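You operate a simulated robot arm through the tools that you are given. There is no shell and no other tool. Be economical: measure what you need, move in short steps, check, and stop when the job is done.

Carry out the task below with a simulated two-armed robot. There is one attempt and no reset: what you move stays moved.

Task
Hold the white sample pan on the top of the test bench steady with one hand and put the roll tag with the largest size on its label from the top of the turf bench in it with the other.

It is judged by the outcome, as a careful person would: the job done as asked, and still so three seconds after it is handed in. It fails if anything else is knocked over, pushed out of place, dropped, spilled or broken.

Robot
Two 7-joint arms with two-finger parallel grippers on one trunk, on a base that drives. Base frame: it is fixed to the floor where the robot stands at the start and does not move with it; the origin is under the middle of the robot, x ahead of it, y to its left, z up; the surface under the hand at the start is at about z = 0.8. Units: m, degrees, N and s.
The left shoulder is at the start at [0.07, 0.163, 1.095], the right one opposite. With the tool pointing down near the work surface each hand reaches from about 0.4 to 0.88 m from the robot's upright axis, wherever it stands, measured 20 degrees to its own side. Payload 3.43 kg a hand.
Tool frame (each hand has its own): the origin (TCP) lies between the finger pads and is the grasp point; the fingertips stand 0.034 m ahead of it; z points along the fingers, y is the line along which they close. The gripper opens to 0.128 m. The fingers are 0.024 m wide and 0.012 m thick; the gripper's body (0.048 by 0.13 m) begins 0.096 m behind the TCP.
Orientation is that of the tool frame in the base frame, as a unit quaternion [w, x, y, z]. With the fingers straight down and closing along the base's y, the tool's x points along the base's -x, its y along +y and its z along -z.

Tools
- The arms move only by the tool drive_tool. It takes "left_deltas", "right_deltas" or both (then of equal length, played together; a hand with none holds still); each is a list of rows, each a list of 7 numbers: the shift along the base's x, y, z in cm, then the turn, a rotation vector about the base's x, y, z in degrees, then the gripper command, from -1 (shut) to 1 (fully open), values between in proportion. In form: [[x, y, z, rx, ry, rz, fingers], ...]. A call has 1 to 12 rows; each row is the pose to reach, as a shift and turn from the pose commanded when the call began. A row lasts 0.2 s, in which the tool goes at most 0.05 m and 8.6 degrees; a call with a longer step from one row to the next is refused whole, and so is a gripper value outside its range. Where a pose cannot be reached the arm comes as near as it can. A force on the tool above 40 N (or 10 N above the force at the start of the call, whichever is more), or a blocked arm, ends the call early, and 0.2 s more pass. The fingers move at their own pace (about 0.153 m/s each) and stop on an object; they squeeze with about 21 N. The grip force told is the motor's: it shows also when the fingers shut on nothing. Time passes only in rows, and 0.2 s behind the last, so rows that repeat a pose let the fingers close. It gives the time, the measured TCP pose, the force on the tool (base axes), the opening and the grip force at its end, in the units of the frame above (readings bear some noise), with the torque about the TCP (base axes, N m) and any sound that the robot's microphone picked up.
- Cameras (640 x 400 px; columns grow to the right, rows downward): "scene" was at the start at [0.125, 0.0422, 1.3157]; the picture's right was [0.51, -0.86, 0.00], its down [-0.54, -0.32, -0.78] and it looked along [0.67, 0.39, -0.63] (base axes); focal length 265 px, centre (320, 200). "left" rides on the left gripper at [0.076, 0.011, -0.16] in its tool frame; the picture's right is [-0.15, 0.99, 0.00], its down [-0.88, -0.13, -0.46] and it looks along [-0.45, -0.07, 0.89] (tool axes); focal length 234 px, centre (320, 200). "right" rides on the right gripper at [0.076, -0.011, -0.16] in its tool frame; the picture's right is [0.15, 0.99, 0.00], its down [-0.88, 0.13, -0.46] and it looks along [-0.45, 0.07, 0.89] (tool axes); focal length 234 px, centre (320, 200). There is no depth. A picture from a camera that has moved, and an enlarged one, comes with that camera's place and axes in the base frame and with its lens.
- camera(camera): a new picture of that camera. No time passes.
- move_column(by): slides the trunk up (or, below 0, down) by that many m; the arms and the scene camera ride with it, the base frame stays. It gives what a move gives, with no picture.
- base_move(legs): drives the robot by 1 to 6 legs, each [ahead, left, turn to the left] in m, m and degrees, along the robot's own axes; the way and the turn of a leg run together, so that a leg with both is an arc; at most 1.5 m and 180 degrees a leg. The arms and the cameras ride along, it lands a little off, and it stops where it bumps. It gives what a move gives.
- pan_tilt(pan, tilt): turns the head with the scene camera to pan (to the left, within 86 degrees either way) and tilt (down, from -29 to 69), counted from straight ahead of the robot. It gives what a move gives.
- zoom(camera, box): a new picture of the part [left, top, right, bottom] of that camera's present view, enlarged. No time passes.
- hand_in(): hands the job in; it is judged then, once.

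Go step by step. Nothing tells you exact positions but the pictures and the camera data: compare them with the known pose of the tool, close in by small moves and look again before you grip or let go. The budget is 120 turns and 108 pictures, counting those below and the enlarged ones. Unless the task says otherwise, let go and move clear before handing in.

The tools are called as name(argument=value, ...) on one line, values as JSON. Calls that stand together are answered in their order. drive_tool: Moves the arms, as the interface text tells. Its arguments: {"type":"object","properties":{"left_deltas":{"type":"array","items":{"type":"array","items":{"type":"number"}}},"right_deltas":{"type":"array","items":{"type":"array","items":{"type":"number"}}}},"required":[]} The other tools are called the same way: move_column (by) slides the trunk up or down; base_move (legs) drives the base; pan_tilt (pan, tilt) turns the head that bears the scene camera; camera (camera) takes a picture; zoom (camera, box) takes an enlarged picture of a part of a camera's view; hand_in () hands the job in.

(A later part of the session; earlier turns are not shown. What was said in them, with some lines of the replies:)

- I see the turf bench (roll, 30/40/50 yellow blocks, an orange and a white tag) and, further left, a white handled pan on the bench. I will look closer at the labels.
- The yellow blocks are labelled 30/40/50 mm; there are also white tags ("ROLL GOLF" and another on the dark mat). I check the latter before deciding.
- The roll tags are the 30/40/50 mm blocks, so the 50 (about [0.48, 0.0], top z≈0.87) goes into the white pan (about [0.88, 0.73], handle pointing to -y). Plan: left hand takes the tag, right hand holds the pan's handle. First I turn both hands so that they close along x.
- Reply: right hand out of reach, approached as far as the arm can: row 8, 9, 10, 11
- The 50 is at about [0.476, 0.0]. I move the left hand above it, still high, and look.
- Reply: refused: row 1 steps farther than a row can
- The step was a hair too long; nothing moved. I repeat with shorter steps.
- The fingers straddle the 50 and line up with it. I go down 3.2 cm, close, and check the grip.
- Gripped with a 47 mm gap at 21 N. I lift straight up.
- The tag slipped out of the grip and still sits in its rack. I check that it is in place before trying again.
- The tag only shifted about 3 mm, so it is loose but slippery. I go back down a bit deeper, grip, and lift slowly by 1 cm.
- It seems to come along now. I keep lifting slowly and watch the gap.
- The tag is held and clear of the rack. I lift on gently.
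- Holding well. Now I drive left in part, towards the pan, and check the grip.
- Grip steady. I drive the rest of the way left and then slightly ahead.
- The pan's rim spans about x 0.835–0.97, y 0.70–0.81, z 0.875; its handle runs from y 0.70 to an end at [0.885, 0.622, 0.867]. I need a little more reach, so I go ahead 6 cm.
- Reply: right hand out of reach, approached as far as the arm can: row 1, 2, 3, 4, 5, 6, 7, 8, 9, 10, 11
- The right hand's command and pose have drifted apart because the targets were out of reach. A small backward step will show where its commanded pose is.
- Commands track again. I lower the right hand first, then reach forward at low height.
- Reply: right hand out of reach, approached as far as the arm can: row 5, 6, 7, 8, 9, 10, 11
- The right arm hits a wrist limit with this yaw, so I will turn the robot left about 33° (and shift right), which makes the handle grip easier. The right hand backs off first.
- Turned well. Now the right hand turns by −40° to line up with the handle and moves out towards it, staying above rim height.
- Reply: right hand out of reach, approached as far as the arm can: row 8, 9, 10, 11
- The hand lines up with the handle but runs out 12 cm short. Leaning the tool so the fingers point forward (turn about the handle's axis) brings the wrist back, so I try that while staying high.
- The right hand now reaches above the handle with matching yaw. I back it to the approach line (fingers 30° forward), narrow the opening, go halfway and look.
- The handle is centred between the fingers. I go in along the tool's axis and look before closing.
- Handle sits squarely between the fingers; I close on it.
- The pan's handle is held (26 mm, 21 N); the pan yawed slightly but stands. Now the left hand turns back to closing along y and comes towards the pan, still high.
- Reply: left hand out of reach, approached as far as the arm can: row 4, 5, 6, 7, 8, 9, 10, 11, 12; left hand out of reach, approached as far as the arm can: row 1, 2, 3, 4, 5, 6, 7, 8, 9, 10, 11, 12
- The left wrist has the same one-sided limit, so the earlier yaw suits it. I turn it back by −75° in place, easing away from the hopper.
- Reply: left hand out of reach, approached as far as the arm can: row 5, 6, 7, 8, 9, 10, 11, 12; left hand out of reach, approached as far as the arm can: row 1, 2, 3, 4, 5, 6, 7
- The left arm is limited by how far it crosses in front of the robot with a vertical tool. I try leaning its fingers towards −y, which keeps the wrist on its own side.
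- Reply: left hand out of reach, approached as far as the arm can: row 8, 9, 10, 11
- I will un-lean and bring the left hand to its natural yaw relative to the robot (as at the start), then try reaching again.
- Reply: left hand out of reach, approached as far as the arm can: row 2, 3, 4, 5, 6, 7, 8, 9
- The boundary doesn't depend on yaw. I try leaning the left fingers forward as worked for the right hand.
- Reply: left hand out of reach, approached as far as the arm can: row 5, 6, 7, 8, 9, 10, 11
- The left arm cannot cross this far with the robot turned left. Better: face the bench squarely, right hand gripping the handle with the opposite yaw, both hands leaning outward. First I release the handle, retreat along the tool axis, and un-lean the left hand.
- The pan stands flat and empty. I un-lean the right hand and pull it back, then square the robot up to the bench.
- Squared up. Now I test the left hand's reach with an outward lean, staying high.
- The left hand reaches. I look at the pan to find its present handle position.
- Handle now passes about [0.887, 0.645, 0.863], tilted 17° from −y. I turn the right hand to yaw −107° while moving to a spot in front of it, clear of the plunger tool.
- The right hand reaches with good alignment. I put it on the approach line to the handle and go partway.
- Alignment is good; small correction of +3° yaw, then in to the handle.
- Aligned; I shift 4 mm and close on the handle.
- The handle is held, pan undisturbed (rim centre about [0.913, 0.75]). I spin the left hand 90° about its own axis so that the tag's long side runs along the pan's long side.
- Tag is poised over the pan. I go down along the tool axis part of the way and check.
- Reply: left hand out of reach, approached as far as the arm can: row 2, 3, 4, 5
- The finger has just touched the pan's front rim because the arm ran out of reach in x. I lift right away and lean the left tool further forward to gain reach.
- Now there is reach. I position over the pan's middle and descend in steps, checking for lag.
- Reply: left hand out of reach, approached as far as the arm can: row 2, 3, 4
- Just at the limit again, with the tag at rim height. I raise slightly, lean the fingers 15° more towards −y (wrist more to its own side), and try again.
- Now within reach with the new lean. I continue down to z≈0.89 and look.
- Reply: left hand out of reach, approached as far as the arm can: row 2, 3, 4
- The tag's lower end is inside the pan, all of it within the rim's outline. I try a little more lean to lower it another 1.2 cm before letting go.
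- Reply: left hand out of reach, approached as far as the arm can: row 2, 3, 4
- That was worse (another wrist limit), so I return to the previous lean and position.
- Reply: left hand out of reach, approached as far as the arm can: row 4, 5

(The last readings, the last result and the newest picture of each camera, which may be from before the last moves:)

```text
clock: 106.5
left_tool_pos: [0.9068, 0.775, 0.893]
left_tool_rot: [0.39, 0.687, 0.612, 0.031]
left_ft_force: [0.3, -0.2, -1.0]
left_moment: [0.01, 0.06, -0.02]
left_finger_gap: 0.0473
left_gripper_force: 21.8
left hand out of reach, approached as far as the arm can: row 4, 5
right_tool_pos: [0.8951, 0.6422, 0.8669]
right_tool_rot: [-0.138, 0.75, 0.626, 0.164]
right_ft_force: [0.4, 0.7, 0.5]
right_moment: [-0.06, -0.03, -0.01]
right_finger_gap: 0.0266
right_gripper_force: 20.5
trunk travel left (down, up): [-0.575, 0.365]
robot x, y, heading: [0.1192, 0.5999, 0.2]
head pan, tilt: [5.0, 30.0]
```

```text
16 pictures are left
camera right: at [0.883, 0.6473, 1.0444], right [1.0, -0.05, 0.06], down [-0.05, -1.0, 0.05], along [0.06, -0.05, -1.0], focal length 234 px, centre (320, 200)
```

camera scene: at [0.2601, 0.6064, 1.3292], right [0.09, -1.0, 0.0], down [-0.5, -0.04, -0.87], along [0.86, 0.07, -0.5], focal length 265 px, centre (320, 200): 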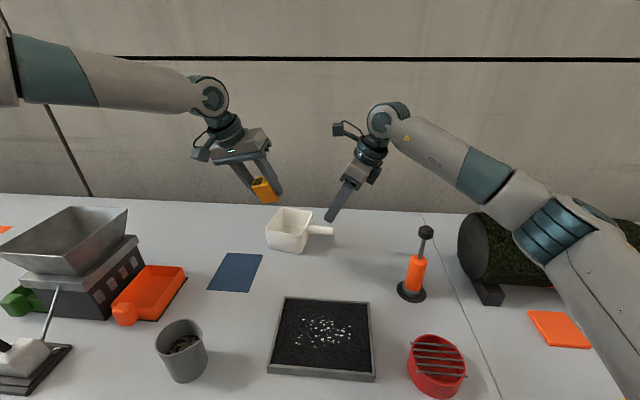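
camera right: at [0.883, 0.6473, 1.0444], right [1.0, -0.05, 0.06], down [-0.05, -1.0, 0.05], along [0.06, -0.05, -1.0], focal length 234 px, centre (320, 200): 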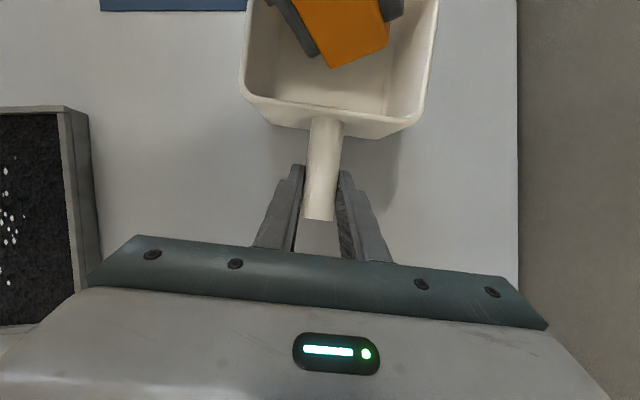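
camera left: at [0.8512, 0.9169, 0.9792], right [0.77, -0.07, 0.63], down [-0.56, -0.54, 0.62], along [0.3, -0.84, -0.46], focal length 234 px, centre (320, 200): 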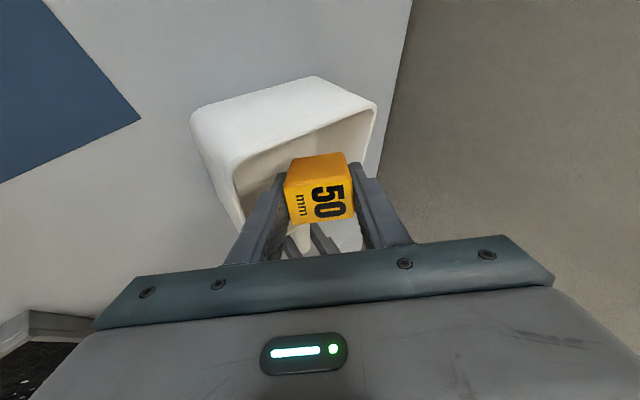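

Good spot: tag within the pan's outline, lower corner about 3.5 cm above the floor. I open slowly so that it slides down into the pan.

drive_tool(left_deltas=[[0, 0, 0, 0, 0, 0, -0.24], [0, 0, 0, 0, 0, 0, -0.21], [0, 0, 0, 0, 0, 0, -0.18], [0, 0, 0, 0, 0, 0, -0.15], [0, 0, 0, 0, 0, 0, -0.12], [0, 0, 0, 0, 0, 0, -0.12], [0, 0, 0, 0, 0, 0, -0.12]])

camera(camera="right")

zoom(camera="scene", box=[220, 130, 400, 270])

```text
clock: 108.1
left_tool_pos: [0.9078, 0.7747, 0.893]
left_tool_rot: [0.391, 0.687, 0.612, 0.03]
left_ft_force: [-0.8, 0.6, -0.5]
left_moment: [-0.01, 0.01, 0.04]
left_finger_gap: 0.0566
left_gripper_force: 0.1
right_tool_pos: [0.8946, 0.6426, 0.867]
right_tool_rot: [-0.138, 0.75, 0.625, 0.164]
right_ft_force: [0.5, 0.5, 0.3]
right_moment: [0.0, 0.0, 0.0]
right_finger_gap: 0.0264
right_gripper_force: 20.7
trunk travel left (down, up): [-0.575, 0.365]
robot x, y, heading: [0.1179, 0.6006, 0.1]
head pan, tilt: [5.0, 30.0]
```

```text
15 pictures are left
camera right: at [0.8829, 0.6472, 1.0444], right [1.0, -0.05, 0.06], down [-0.05, -1.0, 0.05], along [0.06, -0.05, -1.0], focal length 234 px, centre (320, 200)
```

right: 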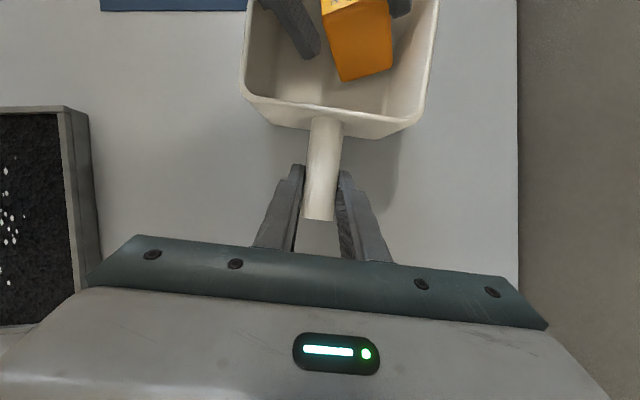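

```text
2.86 times, centred on (310, 200) of scene
camera zoom: at [0.2597, 0.6063, 1.3293], right [0.09, -1.0, 0.0], down [-0.5, -0.04, -0.87], along [0.86, 0.07, -0.5], focal length 757 px, centre (349, 200)
```

zoom: 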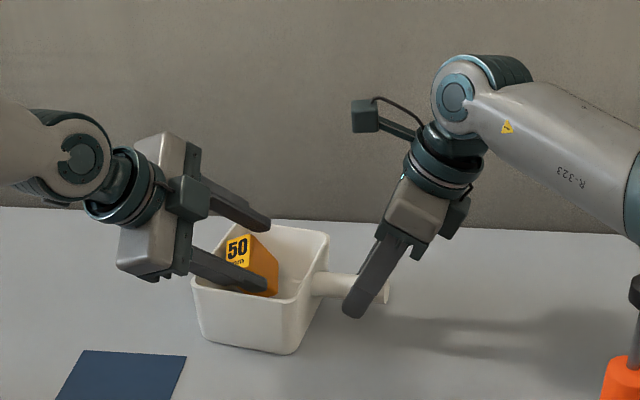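

The tag has settled into the pan between the loose fingers. I withdraw the left hand along its axis while the right keeps holding.

drive_tool(left_deltas=[[0, 0, 0, 0, 0, 0, -0.08], [-0.5, 0.5, 0.7, 0, 0, 0, -0.08], [-1.3, 1.2, 1.7, 0, 0, 0, -0.08], [-2.3, 2.2, 3.1, 0, 0, 0, -0.08], [-3.5, 3.3, 4.7, 0, 0, 0, -0.08], [-5, 4.8, 6.7, 0, 0, 0, -0.08], [-7, 6, 9, 0, 0, 0, -0.08]])

camera(camera="right")

zoom(camera="scene", box=[220, 130, 400, 270])

```text
clock: 109.7
left_tool_pos: [0.8357, 0.8338, 0.9823]
left_tool_rot: [0.391, 0.686, 0.613, 0.03]
left_ft_force: [-0.9, -0.3, 0.2]
left_moment: [0.02, -0.03, 0.01]
left_finger_gap: 0.0589
left_gripper_force: 0.1
right_tool_pos: [0.8931, 0.6433, 0.8672]
right_tool_rot: [-0.137, 0.751, 0.625, 0.164]
right_ft_force: [-0.9, -1.0, 0.5]
right_moment: [0.25, -0.06, 0.15]
right_finger_gap: 0.0262
right_gripper_force: 21.0
trunk travel left (down, up): [-0.575, 0.365]
robot x, y, heading: [0.1152, 0.5973, 0.2]
head pan, tilt: [5.0, 30.0]
```

```text
13 pictures are left
camera right: at [0.8821, 0.6472, 1.0445], right [1.0, -0.05, 0.06], down [-0.05, -1.0, 0.05], along [0.06, -0.05, -1.0], focal length 234 px, centre (320, 200)
```

right: 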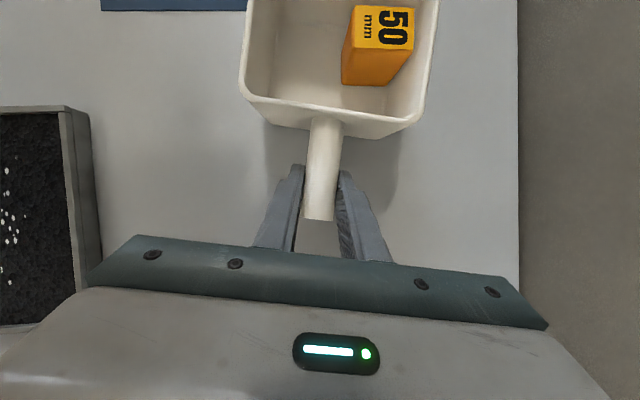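

```text
2.86 times, centred on (310, 200) of scene
camera zoom: at [0.2587, 0.6066, 1.3293], right [0.09, -1.0, 0.0], down [-0.5, -0.04, -0.87], along [0.86, 0.07, -0.5], focal length 757 px, centre (349, 200)
```

zoom: 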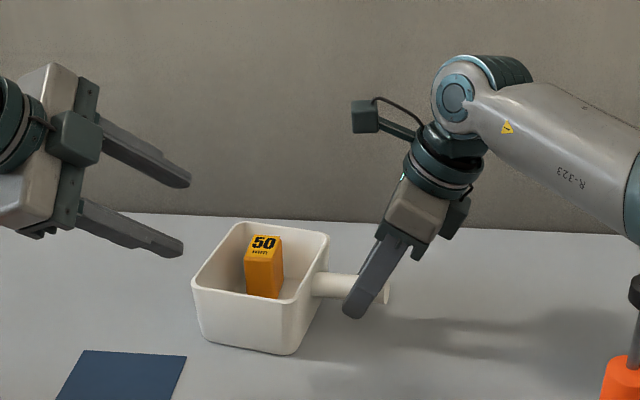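

The 50 mm tag stands upright in the pan. Now I open the right hand gently and back it off along its axis.

drive_tool(right_deltas=[[0, 0, 0, 0, 0, 0, -0.5], [0, 0, 0, 0, 0, 0, -0.35], [0, 0, 0, 0, 0, 0, -0.1], [0, 0, 0, 0, 0, 0, 0], [-0.1, -0.6, 1.4, 0, 0, 0, 0], [-0.3, -1.6, 3.6, 0, 0, 0, 0], [-0.6, -3.3, 7.3, 0, 0, 0, 0], [-1, -5, 11, 0, 0, 0, 0], [-4, -5, 13, 0, 0, 0, 0], [-8, -5, 14, 0, 0, 0, 0]])

camera(camera="scene")

zoom(camera="scene", box=[220, 130, 400, 270])

```text
clock: 111.9
left_tool_pos: [0.8362, 0.8333, 0.9827]
left_tool_rot: [0.391, 0.687, 0.612, 0.032]
left_ft_force: [-0.1, -0.4, 0.6]
left_moment: [0.02, -0.02, 0.02]
left_finger_gap: 0.0591
left_gripper_force: 0.1
right_tool_pos: [0.8128, 0.5935, 1.0062]
right_tool_rot: [-0.137, 0.751, 0.625, 0.165]
right_ft_force: [-0.1, -1.0, 0.7]
right_moment: [0.02, -0.05, -0.03]
right_finger_gap: 0.0641
right_gripper_force: 0.0
trunk travel left (down, up): [-0.575, 0.365]
robot x, y, heading: [0.1175, 0.6001, -0.2]
head pan, tilt: [5.0, 30.0]
```

```text
11 pictures are left
camera scene: at [0.2586, 0.6055, 1.3294], right [0.09, -1.0, 0.0], down [-0.5, -0.04, -0.87], along [0.86, 0.08, -0.5], focal length 265 px, centre (320, 200)
```

scene: 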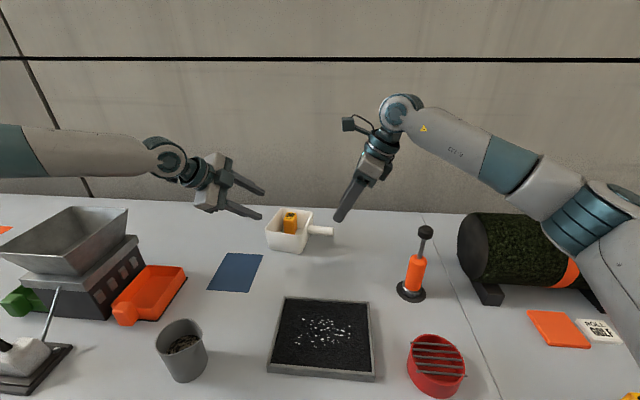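

```text
2.86 times, centred on (310, 200) of scene
camera zoom: at [0.2586, 0.6055, 1.3294], right [0.09, -1.0, 0.0], down [-0.5, -0.04, -0.87], along [0.86, 0.08, -0.5], focal length 757 px, centre (349, 200)
```

zoom: 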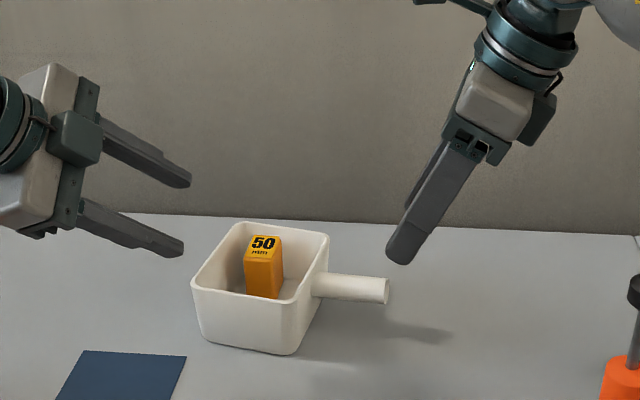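

The pan stands undisturbed with the 50 mm tag upright in it, both hands are open and clear, and everything else is in place, so I hand in.

hand_in()

```text
The job is handed in.
```

The 50 mm roll tag is standing upright in the white sample pan. The right hand held the pan by its handle while the left hand put the tag in, and both hands are now open and clear.

- **Which tag:** I took the yellow 30, 40 and 50 mm blocks on the turf bench to be the roll tags. The white "ROLL GOLF" tag has no size on it.
- **Slip at the rack:** On the first lift the tag slipped out of the grip and fell back into its own place in the rack. The second, slower lift held.
- **Pan turned:** My first grip on the handle turned the pan about 10°. I let go and gripped it again from a better angle.
- **Finger touched the pan:** While lowering the tag, a left finger briefly pressed on the pan's front rim. I lifted off at once and the pan did not move.
- **Release height:** I let the tag go with its lower corner about 3.5 cm above the pan floor, because the arm had no more reach.

In the last pictures, nothing else in view was knocked over or out of place.
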